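You operate a simulated robot arm through the tools that you are given. There is no shell and no other tool.

You are at the controls of a simulated robot arm. One attempt, no reset.

TASK
Fold the CAPS carton's flaps back and line it with the thin foam.
Fine: the foam lies in the trolley drawer; the sheet stays in it; shut the drawer after. Where these are worked on the way, their far stop is far enough and under half their travel is too little: drawer of the trolley.

Only the result counts: the job must be done as asked and must still hold three seconds after the hand-in. Knocking over, shifting, dropping, spilling or breaking anything else fails it. A push-on lid holds only when it is set on centred and level and pressed home; a screw cap is set on level and turned clockwise until tight. Flat cloth is picked up by pressing the open fingertips on it (5 to 10 N) and closing them slowly along it; thin cloth reads only 2 to 8 mm in the jaws.

THE ROBOT
A 6-joint arm with a two-finger parallel gripper, fixed in place. Base frame: the origin is on the floor under the middle of its stand, x ahead of it, y to its left, z up. Units: mm, degrees, N and s.
With the tool pointing down near the work surface it reaches from about 140 to 600 mm from the base axis. Its first joint turns from -66.0 to 66.0 degrees. Payload 2.7 kg.
The TCP is the grasp point between the finger pads, 23 mm short of the fingertips. In the tool frame z runs along the fingers and y along their closing line. The gripper opens to 94 mm. The fingers are 38 mm wide and 10 mm thick; the gripper's body (54 by 96 mm) begins 39 mm behind the TCP.
Orientation is that of the tool frame in the base frame, as a unit quaternion [w, x, y, z]. With the fingers straight down and closing along the base's y, the tool's x points along the base's -x, its y along +y and its z along -z.

THE INTERFACE
- The arm moves only by the tool send_rows. Its argument "series" is text: rows parted by semicolons, each of 7 numbers parted by spaces: the shift along the base's x, y, z in mm, then the turn, a rotation vector about the base's x, y, z in degrees, then the finger opening in mm, from 0 to 94. In form: tx ty tz rx ry rz jaw; .... A call has 1 to 20 rows; each row is the pose to reach, as a shift and turn from the pose commanded when the call began. Rows are played at 5 a second. More than 50 mm and 8.6 degrees between two rows, or a gripper value outside its range, and nothing of the call is played. A pose out of reach is approached as far as the arm can. The call stops where the force on the tool passes 40 N (or 10 N more than at its start, if that is more) or the arm is blocked; 0.2 s more then pass. The fingers move at their own pace (about 45 mm/s each) and stop on an object; they squeeze with about 34 N. The grip force told is the motor's: it shows also when the fingers shut on nothing. Time passes only in rows, and 0.2 s behind the last, so rows that repeat a pose let the fingers close. It gives the time, the measured TCP pose, the force on the tool (base axes), the opening and the grip force at its end, in the units of the frame above (readings bear some noise), with the torque about the TCP (base axes, N m) and any sound that the robot's microphone picked up, and new pictures: "pictures" is both (left out), scene, wrist or none.
- Cameras (640 x 400 px; columns grow to the right, rows downward): "scene" is fixed at [77.6, -434.5, 1403.9]; the picture's right is [0.74, -0.67, 0.00], its down [-0.38, -0.42, -0.83] and it looks along [0.55, 0.61, -0.56] (base axes); focal length 225 px, centre (320, 200). "wrist" rides on the gripper at [86, 16, -74] in the tool frame; the picture's right is [-0.18, 0.98, 0.00], its down [-0.58, -0.11, -0.81] and it looks along [-0.79, -0.15, 0.59] (tool axes); focal length 243 px, centre (320, 200). There is no depth. A picture from a camera that has moved, and an enlarged one, comes with that camera's place and axes in the base frame and with its lens.
- close_up(camera, box): a new picture of the part [left, top, right, bottom] of that camera's present view, enlarged. No time passes.
- hand_in(): hands the job in; it is judged then, once.

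Nothing tells you positions but the pictures and the camera data. Unless the task says otherwise, let go and move clear before handing in.

The tools are called after "Request:" as a command line: name --argument value ..., lists and objects as JSON in quotes. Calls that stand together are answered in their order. send_rows: Moves the arm, as the interface text tells. Its arguments: {"type":"object","properties":{"series":{"type":"string"},"pictures":{"type":"string","enum":["both","scene","wrist","none"]}},"required":["series"]} The other tools are called the same way: close_up (camera, box) takes an enlarged picture of a part of a camera's view; hand_in () hands the job in.

At the start:

```text
time: 0.0
tool_pos: [334.6, 128.3, 1307.2]
tcp_rot: [0.0, 0.0, 1.0, 0.0]
ft_force: [-0.2, -1.1, -0.5]
moment: [-0.03, -0.03, 0.02]
width: 94.2
grasp_force: 0.0
```

scene: 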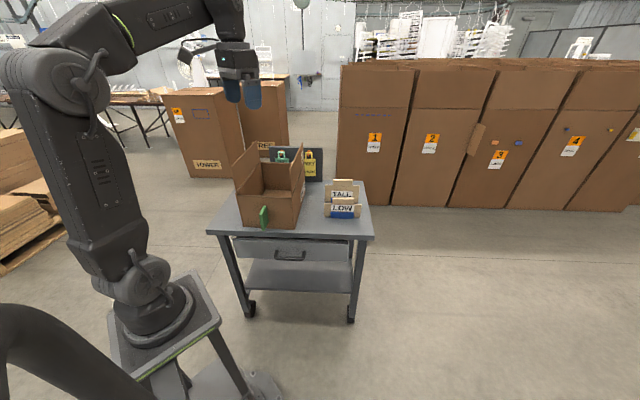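
wrist: 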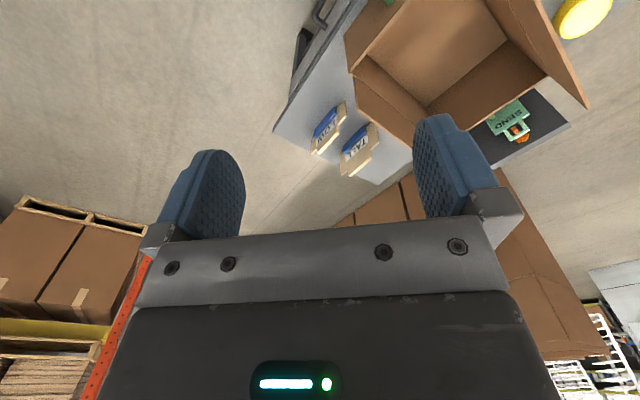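

I see a trolley with an open carton on top, two labelled card holders (TALL, LOW), and a drawer with a handle below the top. I'll take enlarged views first to find labels and geometry.

Request:
close_up --camera "scene" --box '[200, 130, 390, 250]'

Request:
close_up --camera "wrist" --box '[270, 0, 620, 220]'

Request:
close_up --camera "scene" --box '[200, 210, 390, 330]'

```text
3.33 times, centred on (295, 190) of scene
camera zoom: at [77.6, -434.5, 1403.9], right [0.74, -0.67, 0.0], down [-0.38, -0.42, -0.83], along [0.55, 0.61, -0.56], focal length 750 px, centre (403, 233)
```

zoom: 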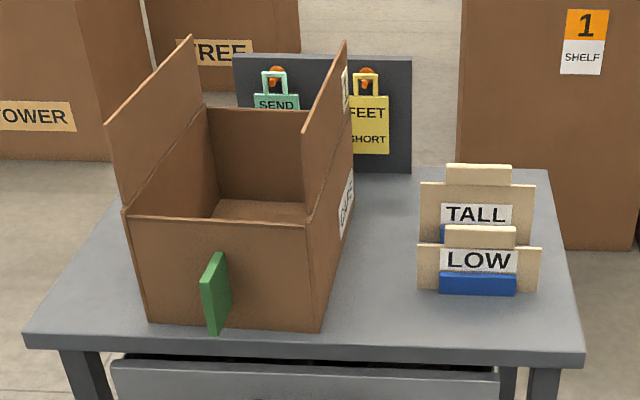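

```text
1.82 times, centred on (445, 110) of wrist
camera zoom: at [248.7, 145.3, 1383.0], right [0.18, 0.98, 0.0], down [0.58, -0.11, 0.81], along [0.79, -0.15, -0.59], focal length 441 px, centre (93, 364)
```

zoom: 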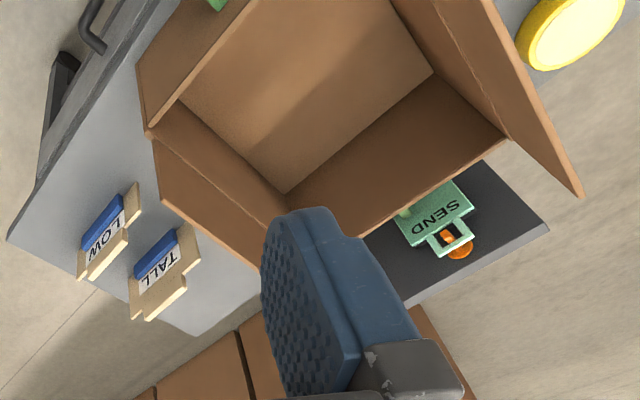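

```text
3.33 times, centred on (295, 270) of scene
camera zoom: at [77.6, -434.5, 1403.9], right [0.74, -0.67, 0.0], down [-0.38, -0.42, -0.83], along [0.55, 0.61, -0.56], focal length 750 px, centre (403, -33)
```

zoom: 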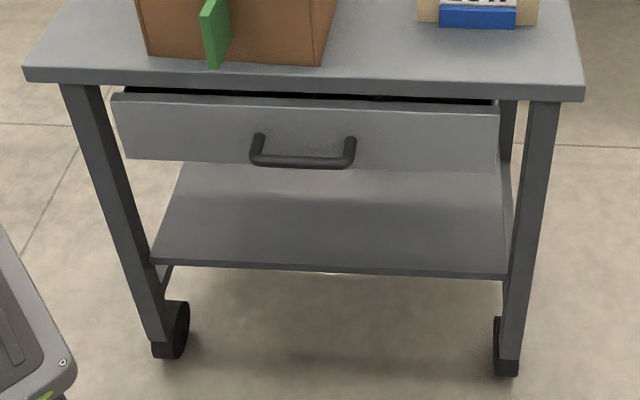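

I take the carton on the trolley (front corner near (330,330), about 225 x 300 mm, top z≈924) to be the CAPS carton, with two flaps standing upright. I'll zoom in further to check the labels and the green item before moving.

Request:
close_up --camera "scene" --box '[285, 140, 365, 190]'

Request:
close_up --camera "scene" --box '[230, 180, 310, 230]'

Request:
close_up --camera "scene" --box '[310, 170, 390, 220]'

Request:
close_up --camera "scene" --box '[70, 260, 310, 400]'

```text
8.00 times, centred on (325, 165) of scene
camera zoom: at [77.6, -434.5, 1403.9], right [0.74, -0.67, 0.0], down [-0.38, -0.42, -0.83], along [0.55, 0.61, -0.56], focal length 1800 px, centre (280, 480)
```

zoom: 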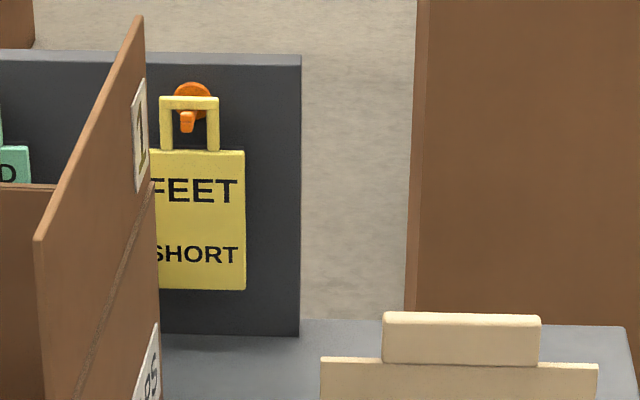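

```text
8.00 times, centred on (270, 205) of scene
camera zoom: at [77.6, -434.5, 1403.9], right [0.74, -0.67, 0.0], down [-0.38, -0.42, -0.83], along [0.55, 0.61, -0.56], focal length 1800 px, centre (720, 160)
```

zoom: 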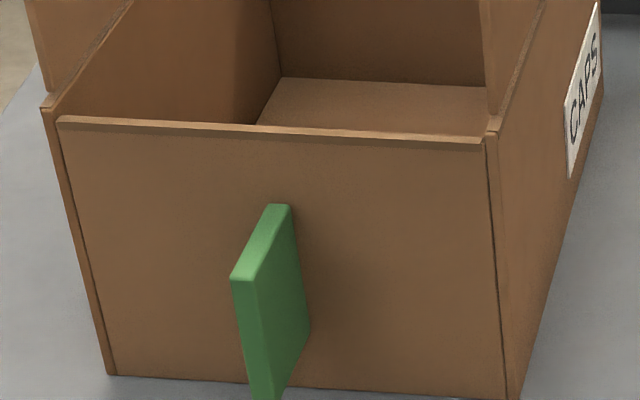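

```text
8.00 times, centred on (350, 195) of scene
camera zoom: at [77.6, -434.5, 1403.9], right [0.74, -0.67, 0.0], down [-0.38, -0.42, -0.83], along [0.55, 0.61, -0.56], focal length 1800 px, centre (80, 240)
```

zoom: 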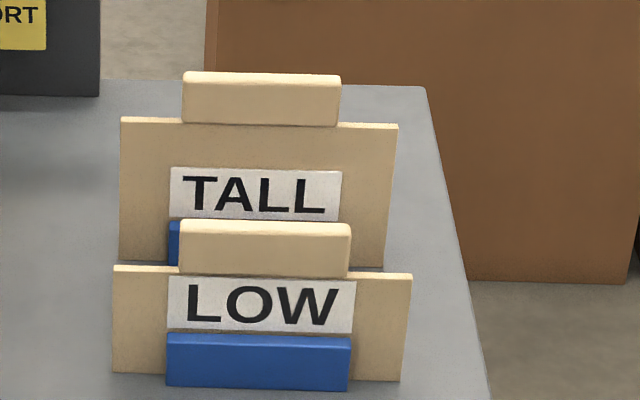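

```text
2.67 times, centred on (190, 330) of scene
camera zoom: at [77.6, -434.5, 1403.9], right [0.74, -0.67, 0.0], down [-0.38, -0.42, -0.83], along [0.55, 0.61, -0.56], focal length 600 px, centre (667, -147)
```

zoom: 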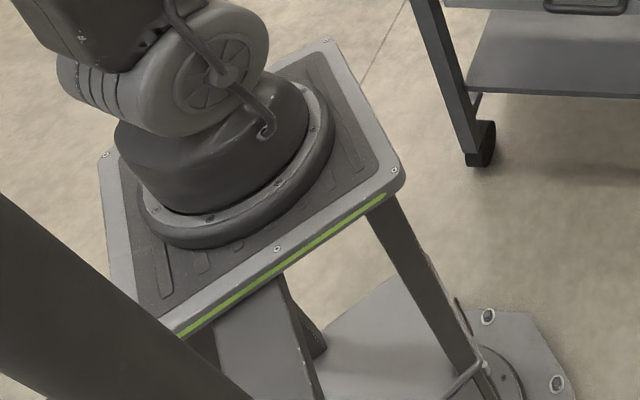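

The carton with the CAPS label on its right side is the target; its flaps stand vertically, hinged at about z=924 and about 118 mm tall. I'll turn the tool to match the carton/trolley heading (about 43°) and look from above and then at the drawer.

Request:
send_rows --series "-14 20 -10 0 0 7 94; -28 40 -20 0 0 14 94; -42 60 -30 0 0 21 94; -56 80 -40 0 0 28 94; -70 100 -50 0 0 35 94; -84 120 -60 0 0 42 94; -84 120 -60 0 0 42 94"

```text
time: 1.6
tool_pos: [249.8, 247.3, 1246.6]
tcp_rot: [0.0, -0.36, 0.933, -0.001]
ft_force: [0.0, -1.0, -0.2]
moment: [0.0, -0.01, 0.01]
width: 94.0
grasp_force: 0.1
camera wrist: at [175.0, 201.9, 1323.0], right [-0.52, 0.85, 0.0], down [0.5, 0.31, 0.81], along [0.69, 0.42, -0.59], focal length 243 px, centre (320, 200)
```

scene: 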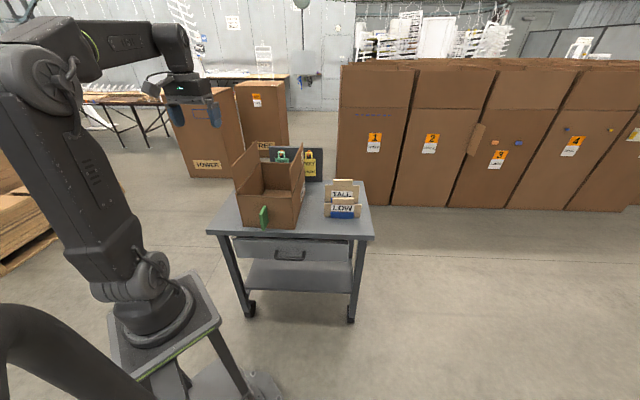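
wrist: 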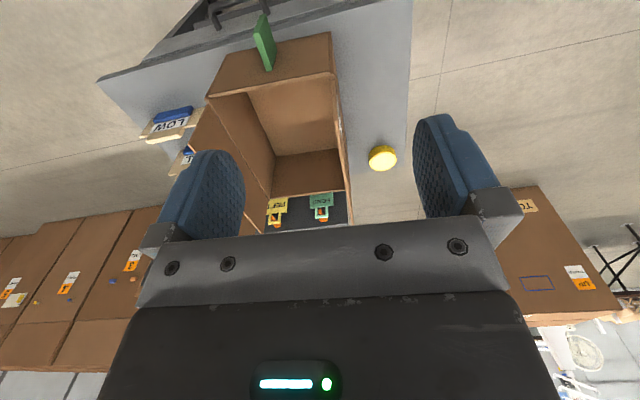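

The view shows the carton, the tags behind, and a round yellow item on the left of the carton. I'll enlarge these regions.

Request:
close_up --camera "wrist" --box '[180, 0, 430, 160]'

Request:
close_up --camera "wrist" --box '[250, 100, 430, 230]'

Request:
close_up --camera "scene" --box '[205, 130, 275, 220]'

```text
2.50 times, centred on (305, 80) of wrist
camera zoom: at [175.0, 201.9, 1323.0], right [-0.52, 0.85, 0.0], down [0.5, 0.31, 0.81], along [0.69, 0.42, -0.59], focal length 606 px, centre (358, 500)
```

zoom: 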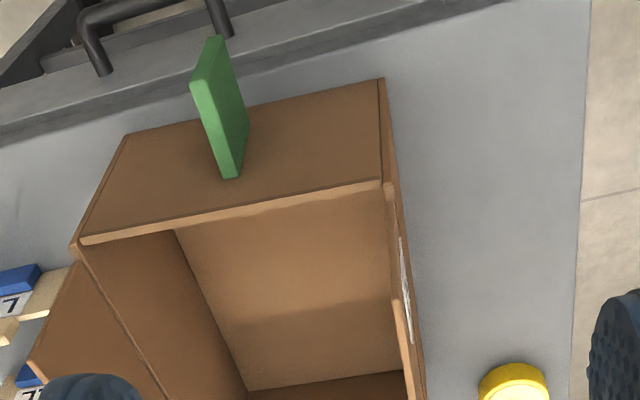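

```text
3.08 times, centred on (340, 165) of wrist
camera zoom: at [175.0, 201.9, 1323.0], right [-0.52, 0.85, 0.0], down [0.5, 0.31, 0.81], along [0.69, 0.42, -0.59], focal length 746 px, centre (258, 308)
```

zoom: 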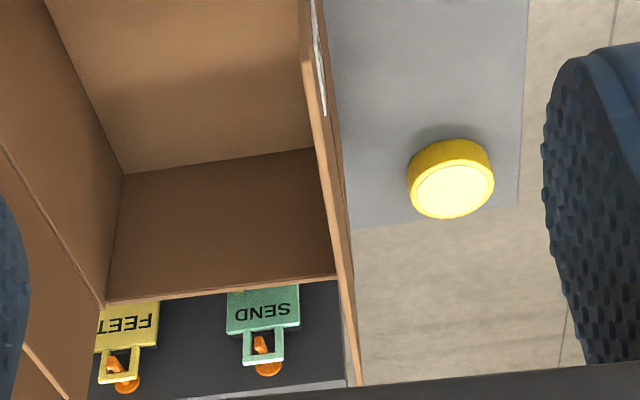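

```text
4.44 times, centred on (240, 175) of scene
camera zoom: at [77.6, -434.5, 1403.9], right [0.74, -0.67, 0.0], down [-0.38, -0.42, -0.83], along [0.55, 0.61, -0.56], focal length 1000 px, centre (676, 311)
```

zoom: 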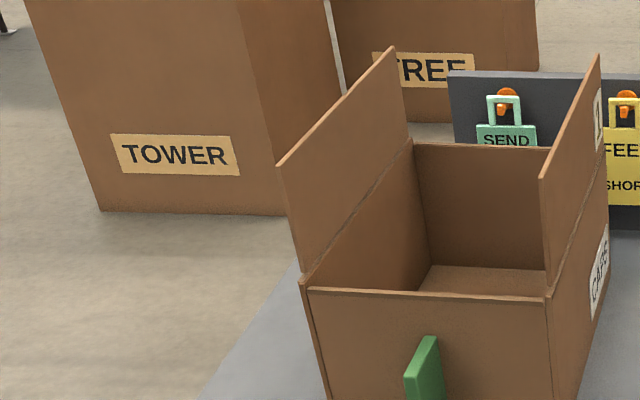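

The lamp-like yellow item stands on the table left of the carton (about (505,613,820)), beyond the carton's rear end, and the drawer handle is near (412,127,668). I'll move to look at the drawer front and handle.

Request:
send_rows --series "4.5 -27 -38 0 0 0 94; 9 -54 -76 0 0 0 94; 13.5 -81 -114 0 0 0 94; 18 -108 -152 0 0 0 94; 22.5 -135 -190 0 0 0 94; 27 -162 -228 0 0 0 94; 31.5 -189 -266 0 0 0 94; 36 -216 -304 0 0 0 94; 41 -247 -340 0 0 0 94; 41 -247 -340 0 0 0 94"

```text
time: 3.8
tool_pos: [293.2, 1.2, 903.4]
tcp_rot: [0.001, -0.359, 0.933, 0.0]
ft_force: [0.4, 0.0, -0.6]
moment: [0.0, 0.02, 0.0]
width: 94.2
grasp_force: 0.0
camera wrist: at [218.7, -43.2, 980.7], right [-0.52, 0.85, 0.0], down [0.5, 0.31, 0.81], along [0.69, 0.42, -0.59], focal length 243 px, centre (320, 200)
```

scene: 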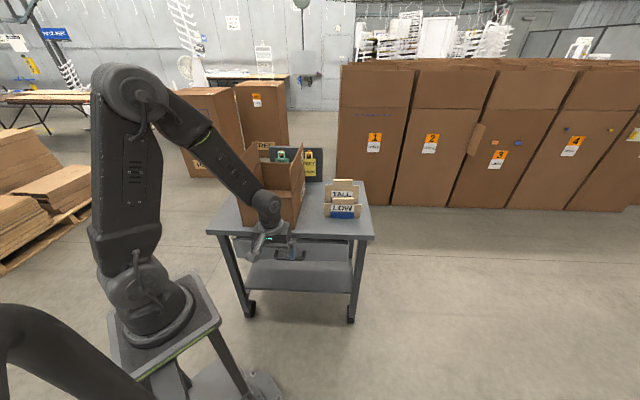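
wrist: 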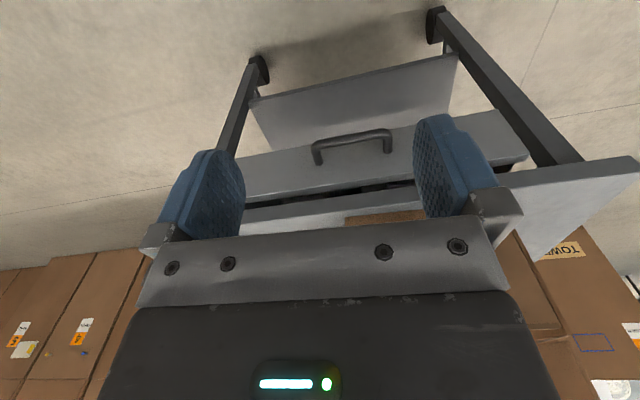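

Request:
close_up --camera "wrist" --box '[220, 100, 540, 240]'

Request:
close_up --camera "wrist" --box '[290, 110, 420, 200]'

Request:
close_up --camera "scene" --box '[200, 170, 390, 290]'

```text
2.00 times, centred on (380, 170) of wrist
camera zoom: at [218.7, -43.2, 980.7], right [-0.52, 0.85, 0.0], down [0.5, 0.31, 0.81], along [0.69, 0.42, -0.59], focal length 485 px, centre (200, 260)
```

zoom: 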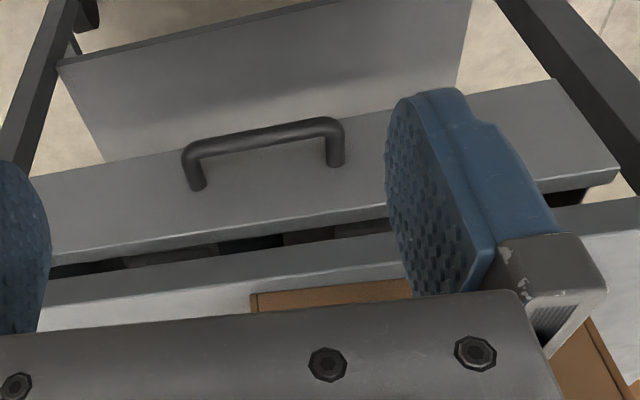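

```text
4.44 times, centred on (355, 155) of wrist
camera zoom: at [218.7, -43.2, 980.7], right [-0.52, 0.85, 0.0], down [0.5, 0.31, 0.81], along [0.69, 0.42, -0.59], focal length 1078 px, centre (164, 400)
```

zoom: 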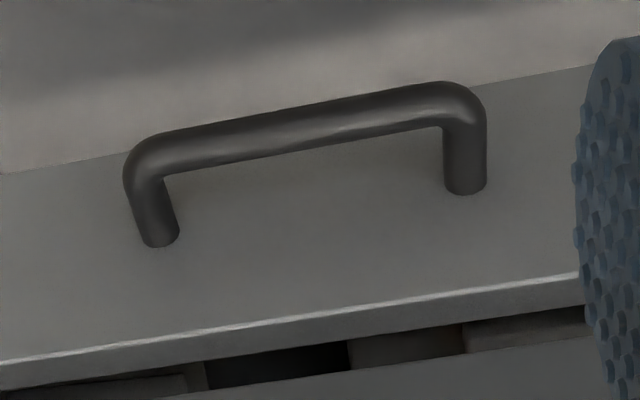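

```text
3.33 times, centred on (295, 230) of scene
camera zoom: at [77.6, -434.5, 1403.9], right [0.74, -0.67, 0.0], down [-0.38, -0.42, -0.83], along [0.55, 0.61, -0.56], focal length 750 px, centre (403, 100)
```

zoom: 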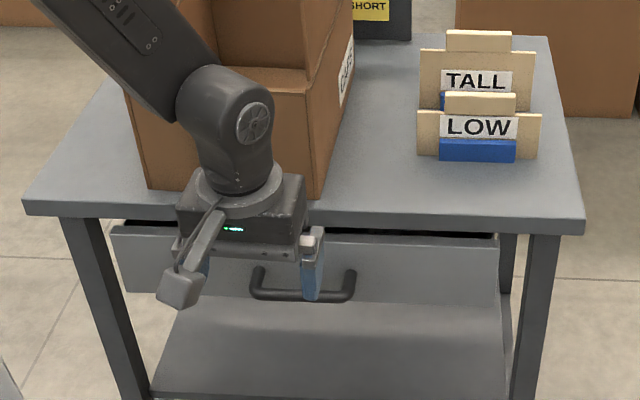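

The handle bar runs from about (375,177) to (454,91) at z≈668, standing about 42 mm proud of the drawer front. I'll turn the tool so its closing line is square to the drawer front, then tilt it to reach the bar clear of the table edge.

Request:
send_rows --series "0 0 0 0 0 -8 60; 0 0 0 0 0 -16 32; 0 0 0 0 0 -24 32; 0 0 0 0 0 -32 32; 0 0 0 0 0 -40 32; 0 0 0 0 0 -48 32; 0 0 0 0 0 -56 32; 0 0 0 0 0 -64 32; 0 0 0 0 0 -72 32; 0 0 0 0 0 -80 32; 0 0 0 0 0 -88.5 32; 0 0 0 0 0 -88.5 32"

```text
time: 6.4
tool_pos: [292.2, 0.8, 907.5]
tcp_rot: [0.0, 0.396, 0.918, 0.0]
ft_force: [0.4, 0.7, 0.2]
moment: [-0.02, 0.01, 0.0]
width: 32.1
grasp_force: 0.0
camera wrist: at [244.8, 76.2, 983.2], right [0.84, 0.54, 0.0], down [0.32, -0.5, 0.81], along [0.44, -0.68, -0.59], focal length 243 px, centre (320, 200)
```

scene: 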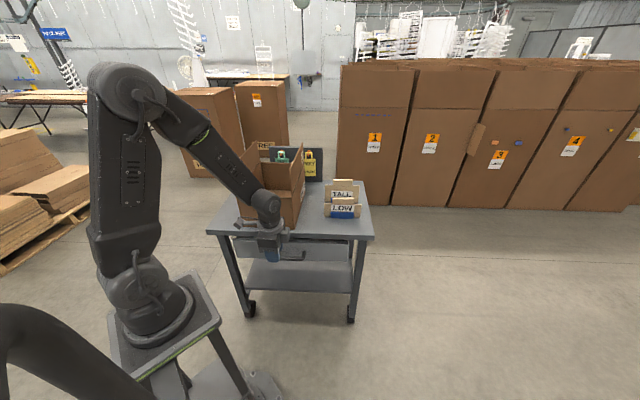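
wrist: 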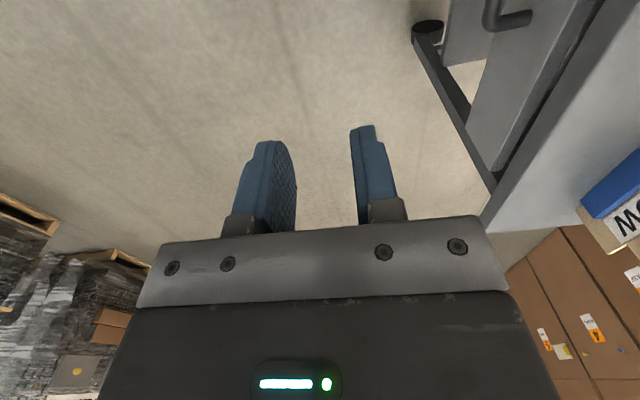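

The tool is square to the drawer now. Next I tilt it 30° and come to a point 100 mm short of the bar.

Request:
send_rows --series "17 20 -30 4.13 -4.35 0 32; 34 40 -60 8.26 -8.7 0 32; 52 60 -90 12.39 -13.06 0 32; 69 80 -121 16.52 -17.41 0 32; 86 99 -152 20.65 -21.76 0 32; 86 99 -152 20.65 -21.76 0 32"

```text
time: 7.8
tool_pos: [378.0, 100.0, 755.2]
tcp_rot: [0.102, 0.381, 0.888, 0.237]
ft_force: [0.7, 0.2, 0.2]
moment: [-0.01, -0.02, -0.01]
width: 31.8
grasp_force: 0.1
camera wrist: at [301.7, 147.6, 828.2], right [0.74, 0.45, 0.49], down [0.04, -0.76, 0.64], along [0.67, -0.46, -0.59], focal length 243 px, centre (320, 200)
```

scene: 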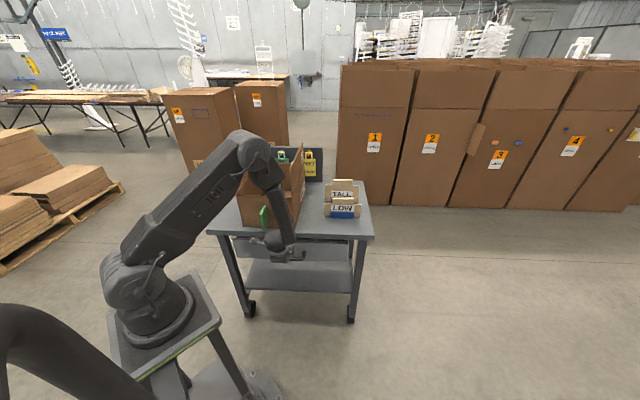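
wrist: 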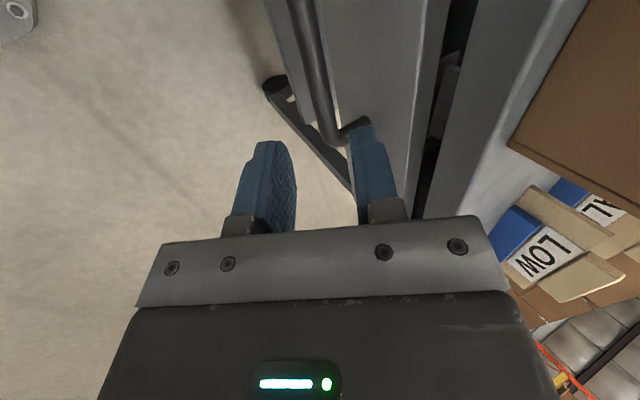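

Request:
close_up --camera "wrist" --box '[230, 0, 430, 200]'

```text
2.00 times, centred on (330, 100) of wrist
camera zoom: at [301.7, 147.6, 828.2], right [0.74, 0.45, 0.49], down [0.04, -0.76, 0.64], along [0.67, -0.46, -0.59], focal length 485 px, centre (300, 400)
```

zoom: 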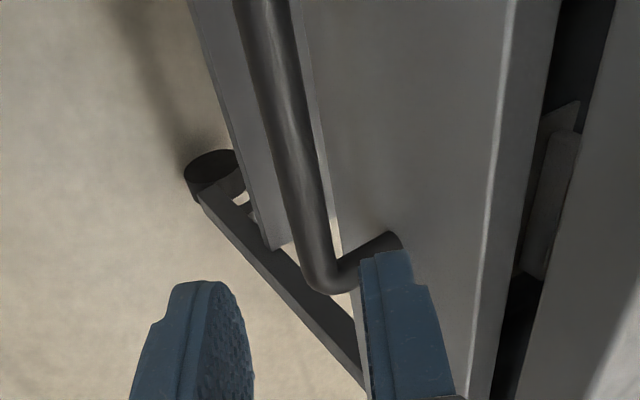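

The bar lines up with the tool axis as computed. I'll go down along the tool axis and close on the bar.

Request:
send_rows --series "8.3 7.9 -20 0 0 0 32; 16.6 15.8 -40 0 0 0 32; 25 23.7 -60 0 0 0 32; 33.3 31.6 -80 0 0 0 32; 33.3 31.6 -80 0 0 0 32"

```text
time: 9.0
tool_pos: [410.8, 131.9, 674.3]
tcp_rot: [0.102, 0.38, 0.888, 0.239]
ft_force: [0.0, -0.7, 0.0]
moment: [-0.01, 0.03, -0.01]
width: 32.0
grasp_force: 0.1
camera wrist: at [334.5, 179.7, 746.8], right [0.74, 0.45, 0.49], down [0.04, -0.76, 0.64], along [0.67, -0.46, -0.59], focal length 243 px, centre (320, 200)
```

scene: 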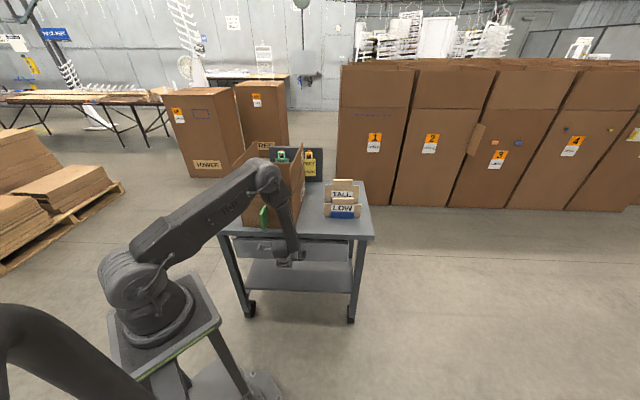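
wrist: 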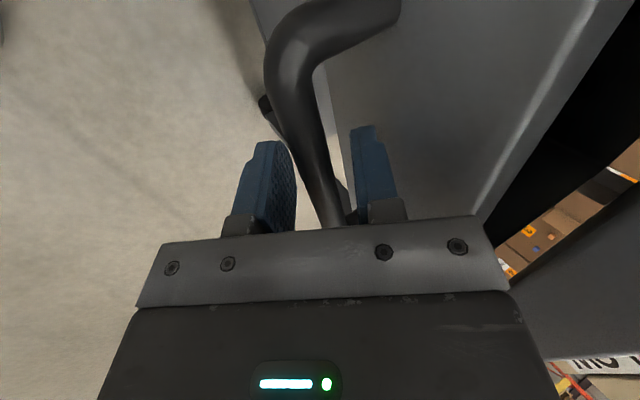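

The bar is between the fingers. I'll close on it and begin a gentle pull.

Request:
send_rows --series "0 0 0 0 0 0 20; 0 0 0 0 0 0 8; 0 0 0 0 0 0 8; 0 0 0 0 0 0 8; 0 0 0 0 0 0 8" --pictures "wrist"

```text
time: 10.2
tool_pos: [409.5, 131.8, 673.8]
tcp_rot: [0.102, 0.38, 0.888, 0.238]
ft_force: [3.1, -1.7, 0.1]
moment: [-0.37, -0.28, 1.49]
width: 16.9
grasp_force: 33.4
camera wrist: at [334.1, 179.4, 746.8], right [0.74, 0.45, 0.49], down [0.04, -0.76, 0.64], along [0.67, -0.46, -0.59], focal length 243 px, centre (320, 200)
```

wrist: 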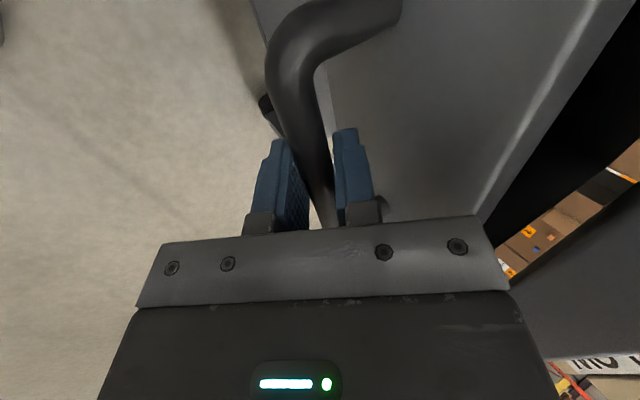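

The grip shows a twist moment about z, so the bar's heading differs slightly from the tool's. I'll rotate a little to find the true drawer heading.

Request:
send_rows --series "0 0 0 0 0 1 8; 0 0 0 0 0 1.5 8; 0 0 0 0 0 1.5 8" --pictures "none"

```text
time: 11.0
tool_pos: [410.4, 130.9, 673.9]
tcp_rot: [0.098, 0.37, 0.893, 0.237]
ft_force: [4.4, -4.1, -0.2]
moment: [-0.71, -0.73, 0.86]
width: 16.0
grasp_force: 34.3
```

Request:
send_rows --series "0 0 0 0 0 1 8; 0 0 0 0 0 1.5 8; 0 0 0 0 0 1.5 8" --pictures "none"

```text
time: 11.8
tool_pos: [408.3, 132.2, 674.9]
tcp_rot: [0.093, 0.36, 0.897, 0.239]
ft_force: [-4.6, -6.5, 0.8]
moment: [0.47, 0.54, -1.29]
width: 16.1
grasp_force: 34.1
```

The moment balances at about +2.1°, so the drawer's outward normal is at about 45.6°. I'll set that and pull the drawer along that line.

Request:
send_rows --series "0 0 0 0 0 -0.8 8; -7 -7.1 0 0 0 -0.8 8; -14 -14.3 0 0 0 -0.8 8; -21 -21.4 0 0 0 -0.8 8; -28 -28.6 0 0 0 -0.8 8; -35 -35.7 0 0 0 -0.8 8"

```text
time: 13.2
tool_pos: [374.8, 96.8, 676.7]
tcp_rot: [0.097, 0.362, 0.895, 0.241]
ft_force: [-17.6, 18.3, 5.9]
moment: [0.64, 0.59, -0.44]
width: 15.8
grasp_force: 33.7
camera wrist: at [297.0, 141.0, 749.2], right [0.72, 0.48, 0.49], down [0.07, -0.76, 0.64], along [0.69, -0.43, -0.59], focal length 243 px, centre (320, 200)
```

scene: 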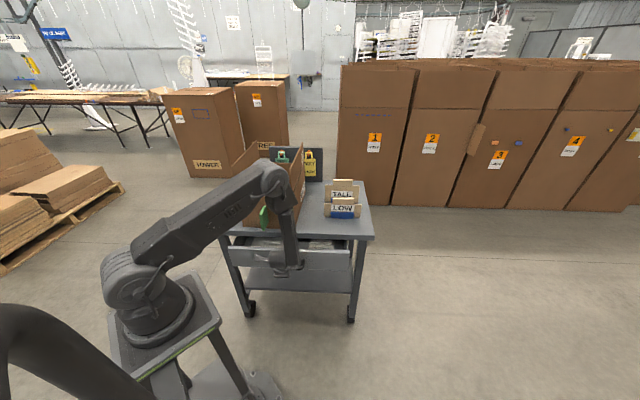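
wrist: 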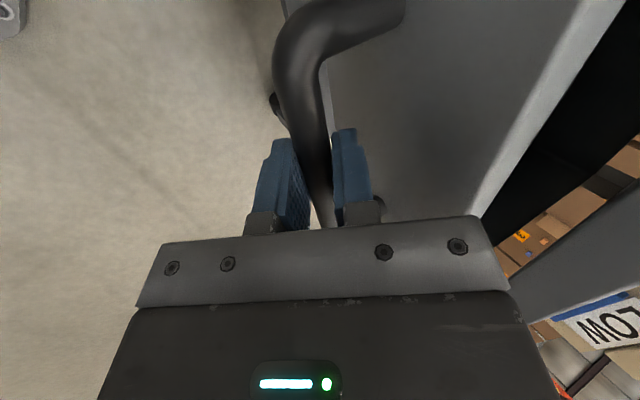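

The drawer is coming out; a sideways load of about 25 N shows the pull line should be closer to 44.3°. I'll correct that and keep pulling.

Request:
send_rows --series "-0.8 0.9 0.8 0 0 0 8; -8 -6.1 0.8 0 0 0 8; -15.1 -13.1 0.8 0 0 0 8; -22.3 -20.1 0.8 0 0 0 8; -29.4 -27 0.8 0 0 0 8; -36.6 -34 0.8 0 0 0 8; -43.7 -41 0.8 0 0 0 8"

```text
time: 14.8
tool_pos: [333.2, 56.5, 677.3]
tcp_rot: [0.097, 0.365, 0.894, 0.24]
ft_force: [4.1, -2.6, 0.3]
moment: [-0.15, 0.0, -0.07]
width: 15.9
grasp_force: 34.4
camera wrist: at [256.2, 100.4, 749.7], right [0.73, 0.48, 0.49], down [0.07, -0.76, 0.64], along [0.68, -0.44, -0.59], focal length 243 px, centre (320, 200)
```

scene: 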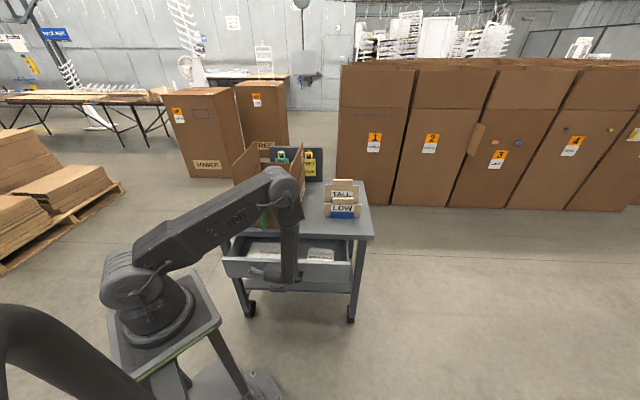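
wrist: 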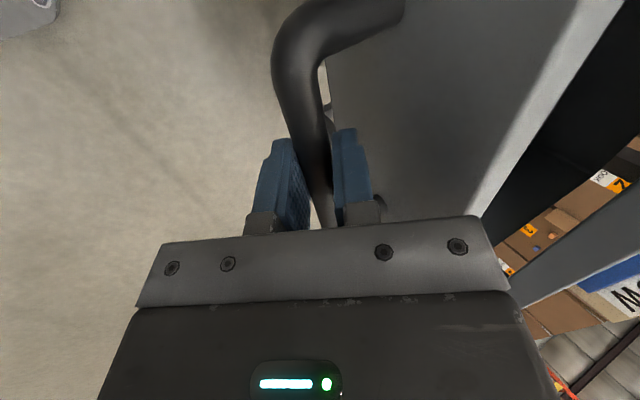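

Now about 108 mm open with little load. Continuing the pull.

Request:
send_rows --series "-7.2 -7 0 0 0 0 8; -14.3 -14 0 0 0 0 8; -21.5 -21 0 0 0 0 8; -28.6 -27.9 0 0 0 0 8; -35.8 -34.9 0 0 0 0 8; -42.9 -41.9 0 0 0 0 8"

```text
time: 16.2
tool_pos: [289.5, 13.4, 678.5]
tcp_rot: [0.098, 0.364, 0.895, 0.24]
ft_force: [8.2, -5.2, 0.1]
moment: [0.13, 0.32, 0.06]
width: 15.5
grasp_force: 33.7
camera wrist: at [212.2, 57.6, 751.9], right [0.73, 0.48, 0.49], down [0.07, -0.76, 0.64], along [0.68, -0.43, -0.58], focal length 243 px, centre (320, 200)
```

scene: 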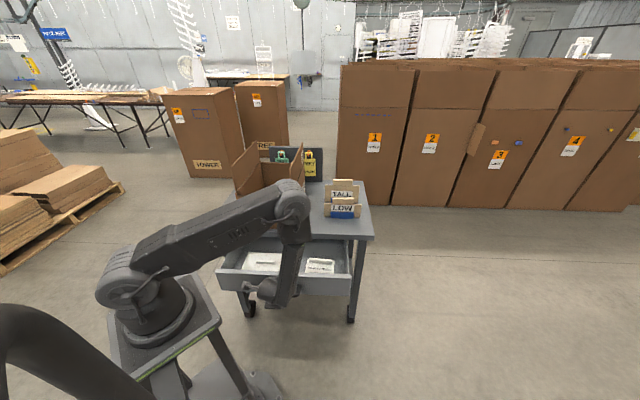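
wrist: 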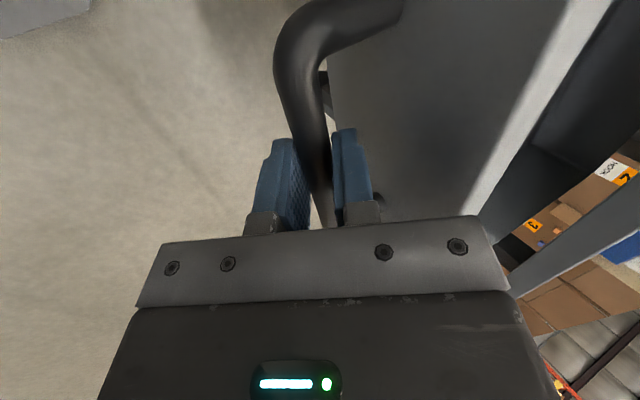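

Two labelled items are now visible in the drawer. I'll enlarge them before pulling further.

Request:
close_up --camera "scene" --box '[210, 220, 370, 320]'

Request:
close_up --camera "scene" --box '[60, 220, 320, 390]'

```text
4.00 times, centred on (290, 270) of scene
camera zoom: at [77.9, -434.6, 1403.9], right [0.74, -0.67, 0.0], down [-0.38, -0.42, -0.83], along [0.55, 0.61, -0.56], focal length 900 px, centre (440, -80)
```

zoom: 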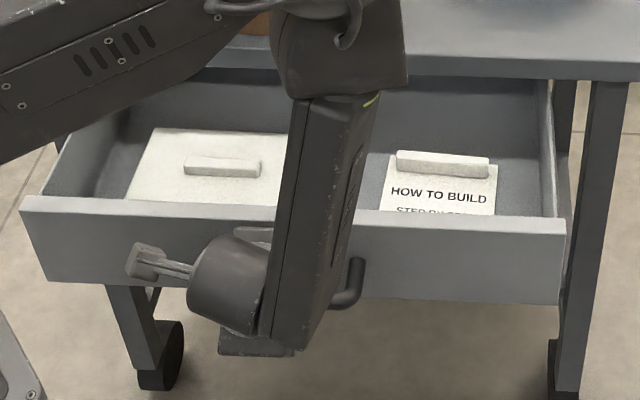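

```text
2.35 times, centred on (190, 305) of scene
camera zoom: at [77.9, -434.6, 1403.9], right [0.74, -0.67, 0.0], down [-0.38, -0.42, -0.83], along [0.55, 0.61, -0.56], focal length 530 px, centre (626, -47)
```

zoom: 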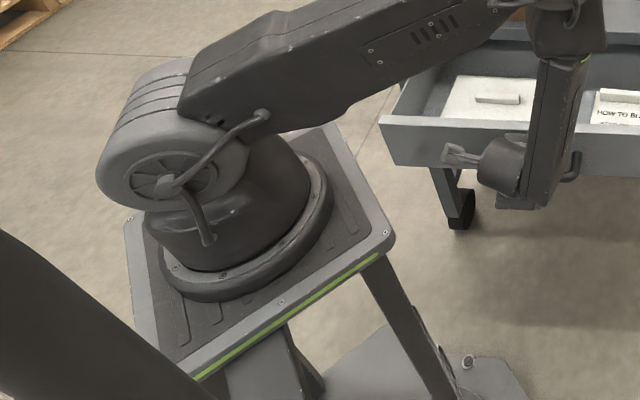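

The left item is the white foam slab with a grip rib on top; the right item is the "HOW TO BUILD" sheet, which stays. I'll keep pulling to the far stop.

Request:
send_rows --series "-6.4 -7 0 0 0 0 8; -13.5 -14 0 0 0 0 8; -20.6 -21 0 0 0 0 8; -27.7 -28.1 0 0 0 0 8; -34.8 -35.1 0 0 0 0 8"

```text
time: 17.4
tool_pos: [254.4, -21.9, 677.3]
tcp_rot: [0.098, 0.363, 0.895, 0.24]
ft_force: [3.0, -1.8, 31.5]
moment: [0.3, -0.03, -0.43]
width: 15.4
grasp_force: 33.7
camera wrist: at [177.2, 22.7, 750.6], right [0.72, 0.48, 0.49], down [0.07, -0.76, 0.64], along [0.69, -0.43, -0.58], focal length 243 px, centre (320, 200)
```

scene: 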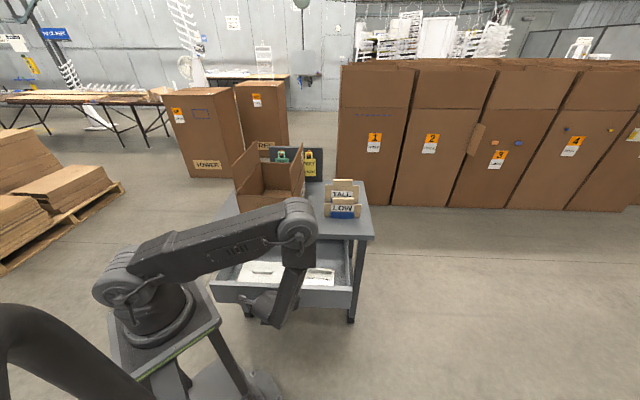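
wrist: 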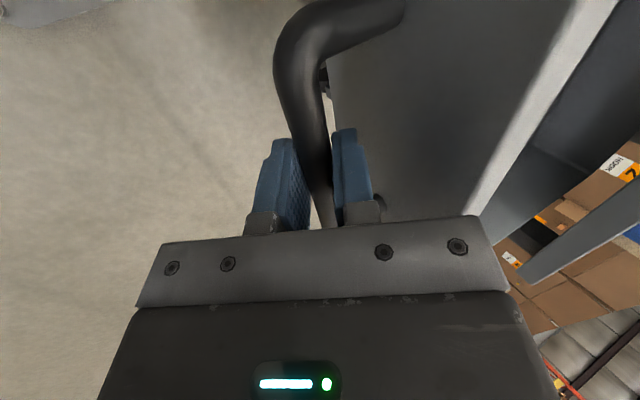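

The drawer is about 219 mm out; the upward load suggests the arm is near a wrist limit in this tilted pose. I'll let go of the bar, back out along the tool axis and look at the drawer.

Request:
send_rows --series "0 0 0 0 0 0 20; 0 0 0 0 0 0 34; 0 0 0 0 0 0 34" --pictures "none"

Request:
send_rows --series "-6 -6 15 0 0 0 34; -12 -12 30 0 0 0 34; -18 -18 45 0 0 0 34; -18 -18 85 0 0 0 34; -14 -14 130 -5.3 5.4 0 34; -10 -10 175 -10.7 10.9 0 34; -5 -5 220 -16 16.3 0 34; 0 0 260 -21.2 21.6 0 34; 0 0 260 -21.2 21.6 0 34"

```text
time: 18.2
tool_pos: [254.8, -21.8, 676.3]
tcp_rot: [0.098, 0.364, 0.895, 0.241]
ft_force: [-0.2, -0.2, 1.2]
moment: [-0.02, -0.01, 0.02]
width: 34.0
grasp_force: 0.0
```

```text
time: 20.2
tool_pos: [253.2, -20.2, 937.2]
tcp_rot: [-0.007, 0.378, 0.926, 0.0]
ft_force: [-0.6, 0.8, -0.3]
moment: [-0.02, 0.02, 0.03]
width: 34.1
grasp_force: 0.1
camera wrist: at [204.2, 52.5, 1012.6], right [0.82, 0.57, -0.01], down [0.35, -0.49, 0.8], along [0.46, -0.66, -0.6], focal length 243 px, centre (320, 200)
```

scene: 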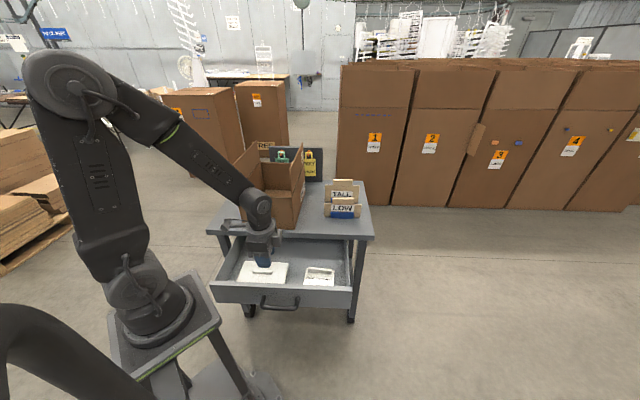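
wrist: 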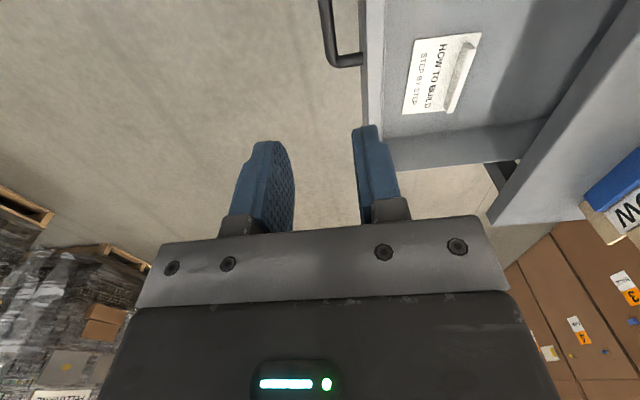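

Request:
close_up --camera "scene" --box '[205, 215, 375, 325]'

Request:
close_up --camera "scene" --box '[225, 245, 305, 300]'

```text
3.64 times, centred on (290, 270) of scene
camera zoom: at [77.6, -434.5, 1403.9], right [0.74, -0.67, 0.0], down [-0.38, -0.42, -0.83], along [0.55, 0.61, -0.56], focal length 818 px, centre (429, -54)
```

zoom: 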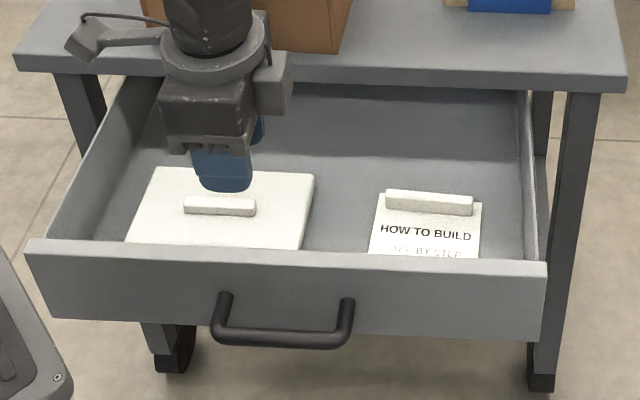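

```text
7.27 times, centred on (265, 272) of scene
camera zoom: at [77.6, -434.5, 1403.9], right [0.74, -0.67, 0.0], down [-0.38, -0.42, -0.83], along [0.55, 0.61, -0.56], focal length 1637 px, centre (720, -327)
```

zoom: 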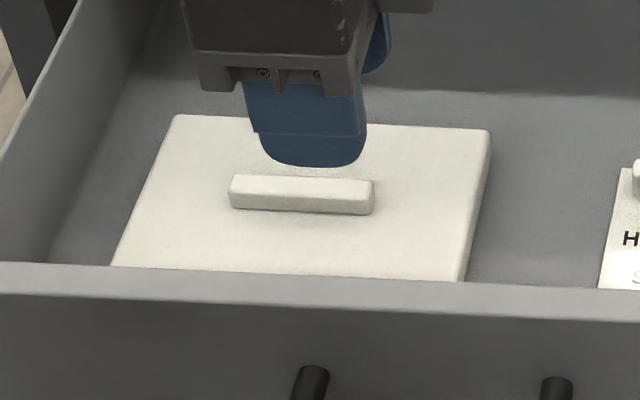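

The drawer is open well past half; the foam slab with its rib lies on the left, rib near (298,158). I'll move the wrist camera beside it to measure the foam precisely.

Request:
send_rows --series "-3 40 -11 0 0 0 34; -6 80 -22 0 0 0 34; -9 120 -33 0 0 0 34; -12 160 -44 0 0 0 34; -15 200 -56 0 0 0 34; -18 238 -67 0 0 0 34; -18 238 -67 0 0 0 34"

```text
time: 21.8
tool_pos: [233.3, 219.9, 867.1]
tcp_rot: [-0.006, 0.378, 0.926, 0.0]
ft_force: [0.1, 0.0, -0.1]
moment: [0.03, -0.02, 0.01]
width: 33.8
grasp_force: 0.1
camera wrist: at [184.4, 292.5, 942.8], right [0.82, 0.57, -0.01], down [0.35, -0.49, 0.8], along [0.46, -0.66, -0.6], focal length 243 px, centre (320, 200)
```

scene: 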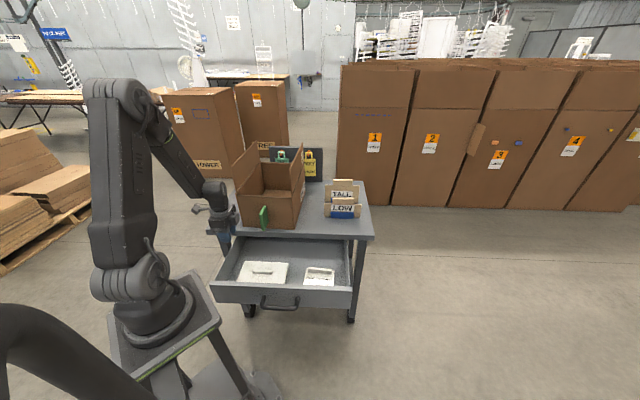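
wrist: 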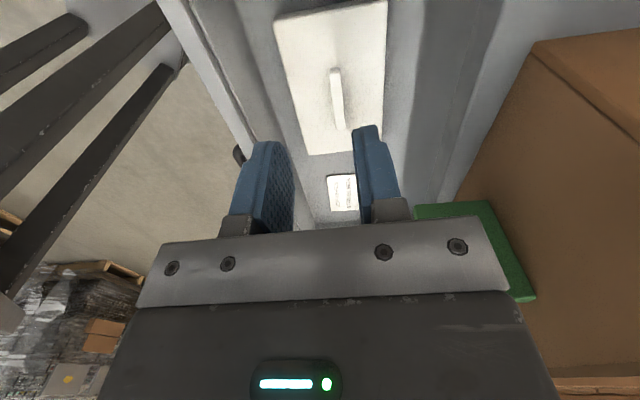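

Request:
close_up --camera "wrist" --box '[200, 0, 460, 165]'

Request:
close_up --camera "scene" --box '[205, 225, 365, 320]'

Request:
close_up --camera "scene" --box '[225, 130, 315, 230]'

```text
2.42 times, centred on (330, 82) of wrist
camera zoom: at [184.4, 292.5, 942.8], right [0.82, 0.57, -0.01], down [0.35, -0.49, 0.8], along [0.46, -0.66, -0.6], focal length 588 px, centre (296, 485)
```

zoom: 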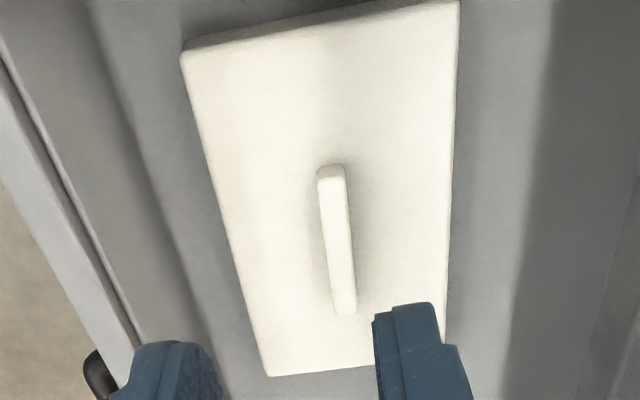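

```text
4.00 times, centred on (285, 272) of scene
camera zoom: at [77.6, -434.4, 1403.9], right [0.74, -0.67, 0.0], down [-0.38, -0.42, -0.83], along [0.55, 0.61, -0.56], focal length 900 px, centre (460, -90)
```

zoom: 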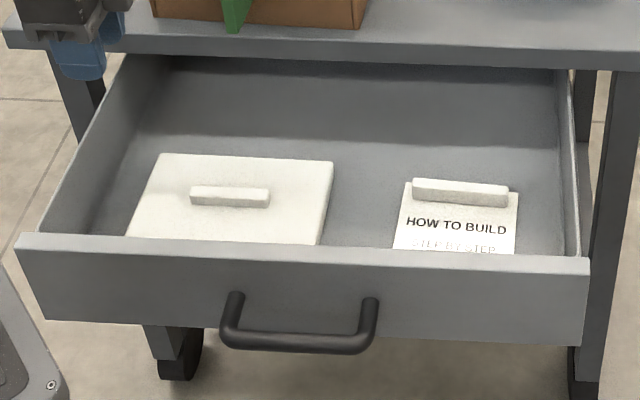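

```text
4.00 times, centred on (270, 180) of scene
camera zoom: at [77.6, -434.4, 1403.9], right [0.74, -0.67, 0.0], down [-0.38, -0.42, -0.83], along [0.55, 0.61, -0.56], focal length 900 px, centre (520, 280)
```

zoom: 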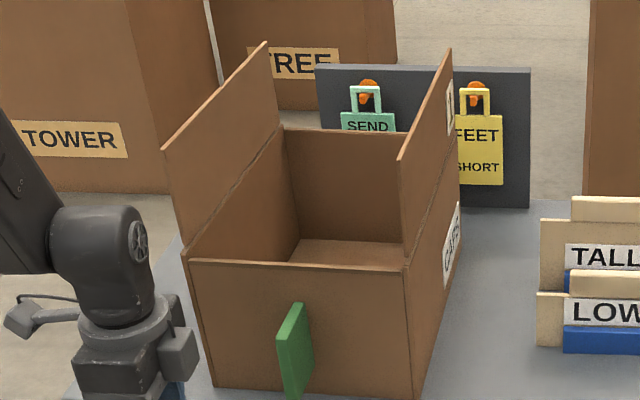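

The foam measures roughly 185 x 110 mm with its rib centred near (301,162), rib top z≈652; the carton is about 211 x 296 mm with its rim at z≈937. First I'll deal with the flaps: raise, turn the tool to the carton's heading, and close the fingers.

Request:
send_rows --series "0 0 26 0 0 8 20; 0 0 52 0 0 16 0; 0 0 78 0 0 24 0; 0 0 104 0 0 32 0; 0 0 130 0 0 40 0; 0 0 156 0 0 48 0; 0 0 182 0 0 56 0; 0 0 208 0 0 64 0; 0 0 234 0 0 72 0; 0 0 260 0 0 80 0; 0 0 283 0 0 88.1 0; 0 0 283 0 0 88.1 0" --pictures "none"

Request:
send_rows --series "33 20 0 0 0 0 0; 66 40 0 0 0 0 0; 99 60 0 0 0 0 0; 132 80 0 0 0 0 0; 166 100 0 0 0 0 0; 166 100 0 0 0 0 0"

```text
time: 24.4
tool_pos: [236.3, 218.1, 1153.6]
tcp_rot: [-0.003, -0.373, 0.928, -0.004]
ft_force: [-0.5, 0.2, -0.4]
moment: [-0.01, 0.0, -0.01]
width: 0.2
grasp_force: 34.1
```

```text
time: 25.8
tool_pos: [403.1, 315.0, 1151.5]
tcp_rot: [-0.004, -0.372, 0.928, -0.004]
ft_force: [-0.3, -0.3, 0.0]
moment: [-0.01, -0.01, 0.0]
width: 0.1
grasp_force: 33.7
camera wrist: at [330.4, 269.2, 1226.8], right [-0.55, 0.84, -0.01], down [0.5, 0.33, 0.8], along [0.67, 0.43, -0.6], focal length 243 px, centre (320, 200)
```

scene: 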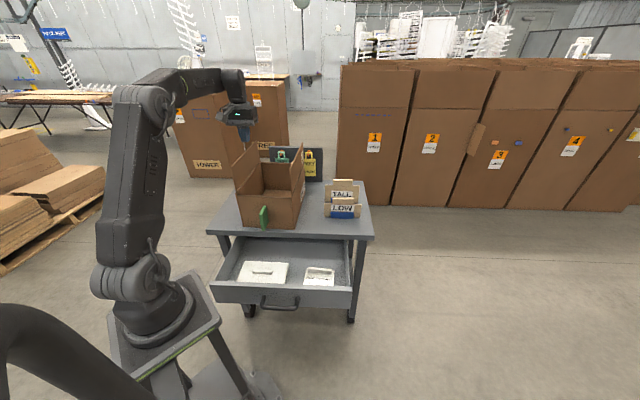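
wrist: 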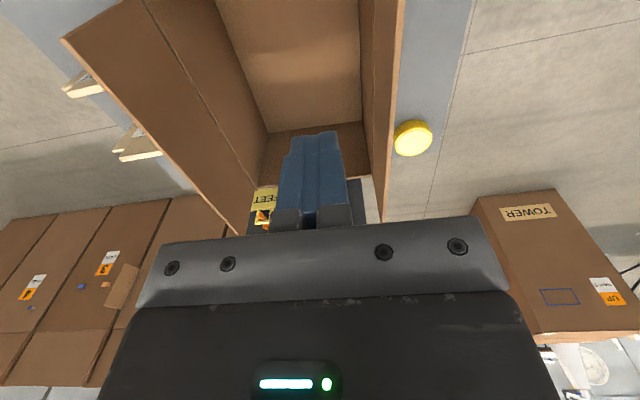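

Fingers are between the flaps, about 50 mm inside the left one. I'll lower to flap height.

Request:
send_rows --series "0 0 -40 0 0 0 0; 0 0 -80 0 0 0 0; 0 0 -120 0 0 0 0; 0 0 -132 0 0 0 0; 0 0 -132 0 0 0 0"

```text
time: 27.0
tool_pos: [403.3, 315.3, 1020.3]
tcp_rot: [-0.004, -0.373, 0.928, -0.004]
ft_force: [0.5, 0.0, 0.4]
moment: [0.02, -0.06, -0.01]
width: 0.0
grasp_force: 33.9
camera wrist: at [330.1, 268.3, 1096.8], right [-0.55, 0.84, -0.01], down [0.5, 0.33, 0.8], along [0.67, 0.43, -0.6], focal length 243 px, centre (320, 200)
```

scene: 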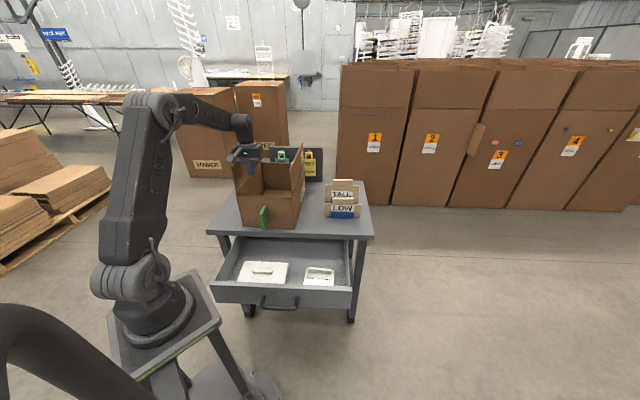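
wrist: 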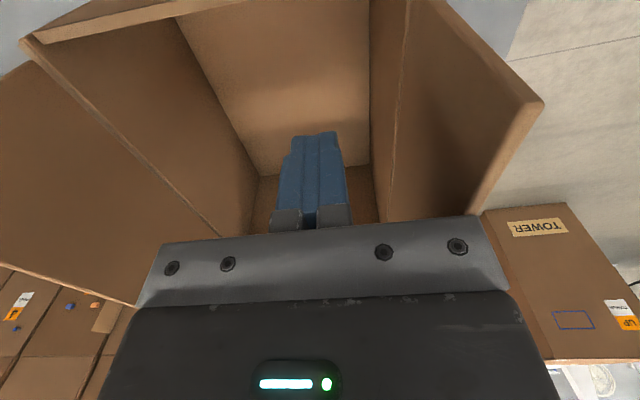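

Now I push outward gently against the left flap.

Request:
send_rows --series "-10.4 10.8 0 0 0 0 0; -20.7 21.7 0 0 0 0 0; -27.6 28.9 0 0 0 0 0; -34.6 36.1 0 0 0 0 0; -41.5 43.4 0 0 0 0 0; -48.4 50.6 0 0 0 0 0"

```text
time: 28.4
tool_pos: [352.7, 366.1, 1020.8]
tcp_rot: [-0.005, -0.372, 0.928, -0.003]
ft_force: [0.4, 0.2, 0.2]
moment: [0.0, 0.02, -0.02]
width: 0.0
grasp_force: 34.0
camera wrist: at [281.5, 319.9, 1097.3], right [-0.55, 0.84, -0.01], down [0.5, 0.33, 0.8], along [0.67, 0.43, -0.6], focal length 243 px, centre (320, 200)
```

scene: 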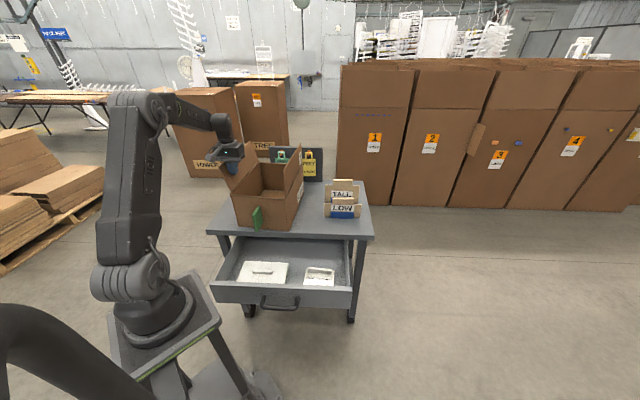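
wrist: 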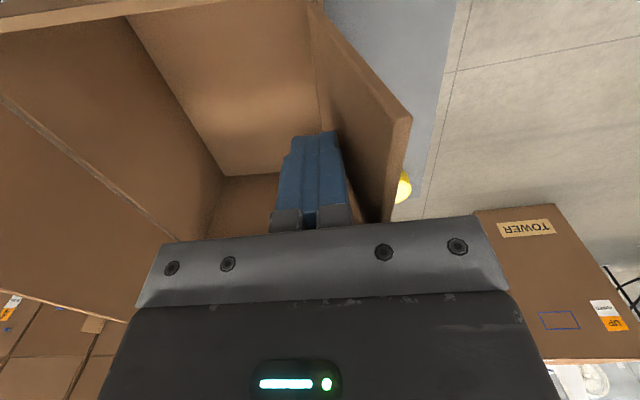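

Request:
close_up --camera "scene" --box '[205, 130, 385, 250]'

```text
3.33 times, centred on (295, 190) of scene
camera zoom: at [77.6, -434.5, 1403.9], right [0.74, -0.67, 0.0], down [-0.38, -0.42, -0.83], along [0.55, 0.61, -0.56], focal length 750 px, centre (403, 233)
```

zoom: 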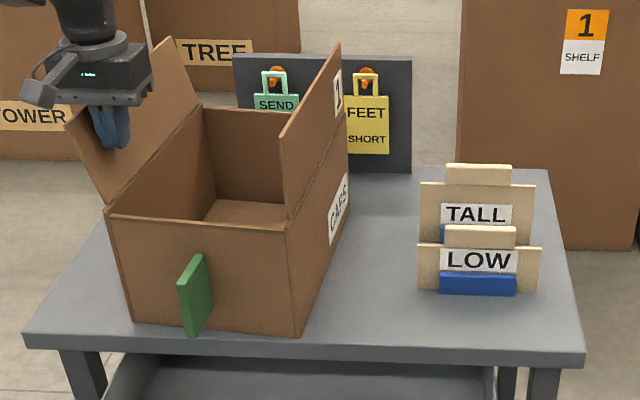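

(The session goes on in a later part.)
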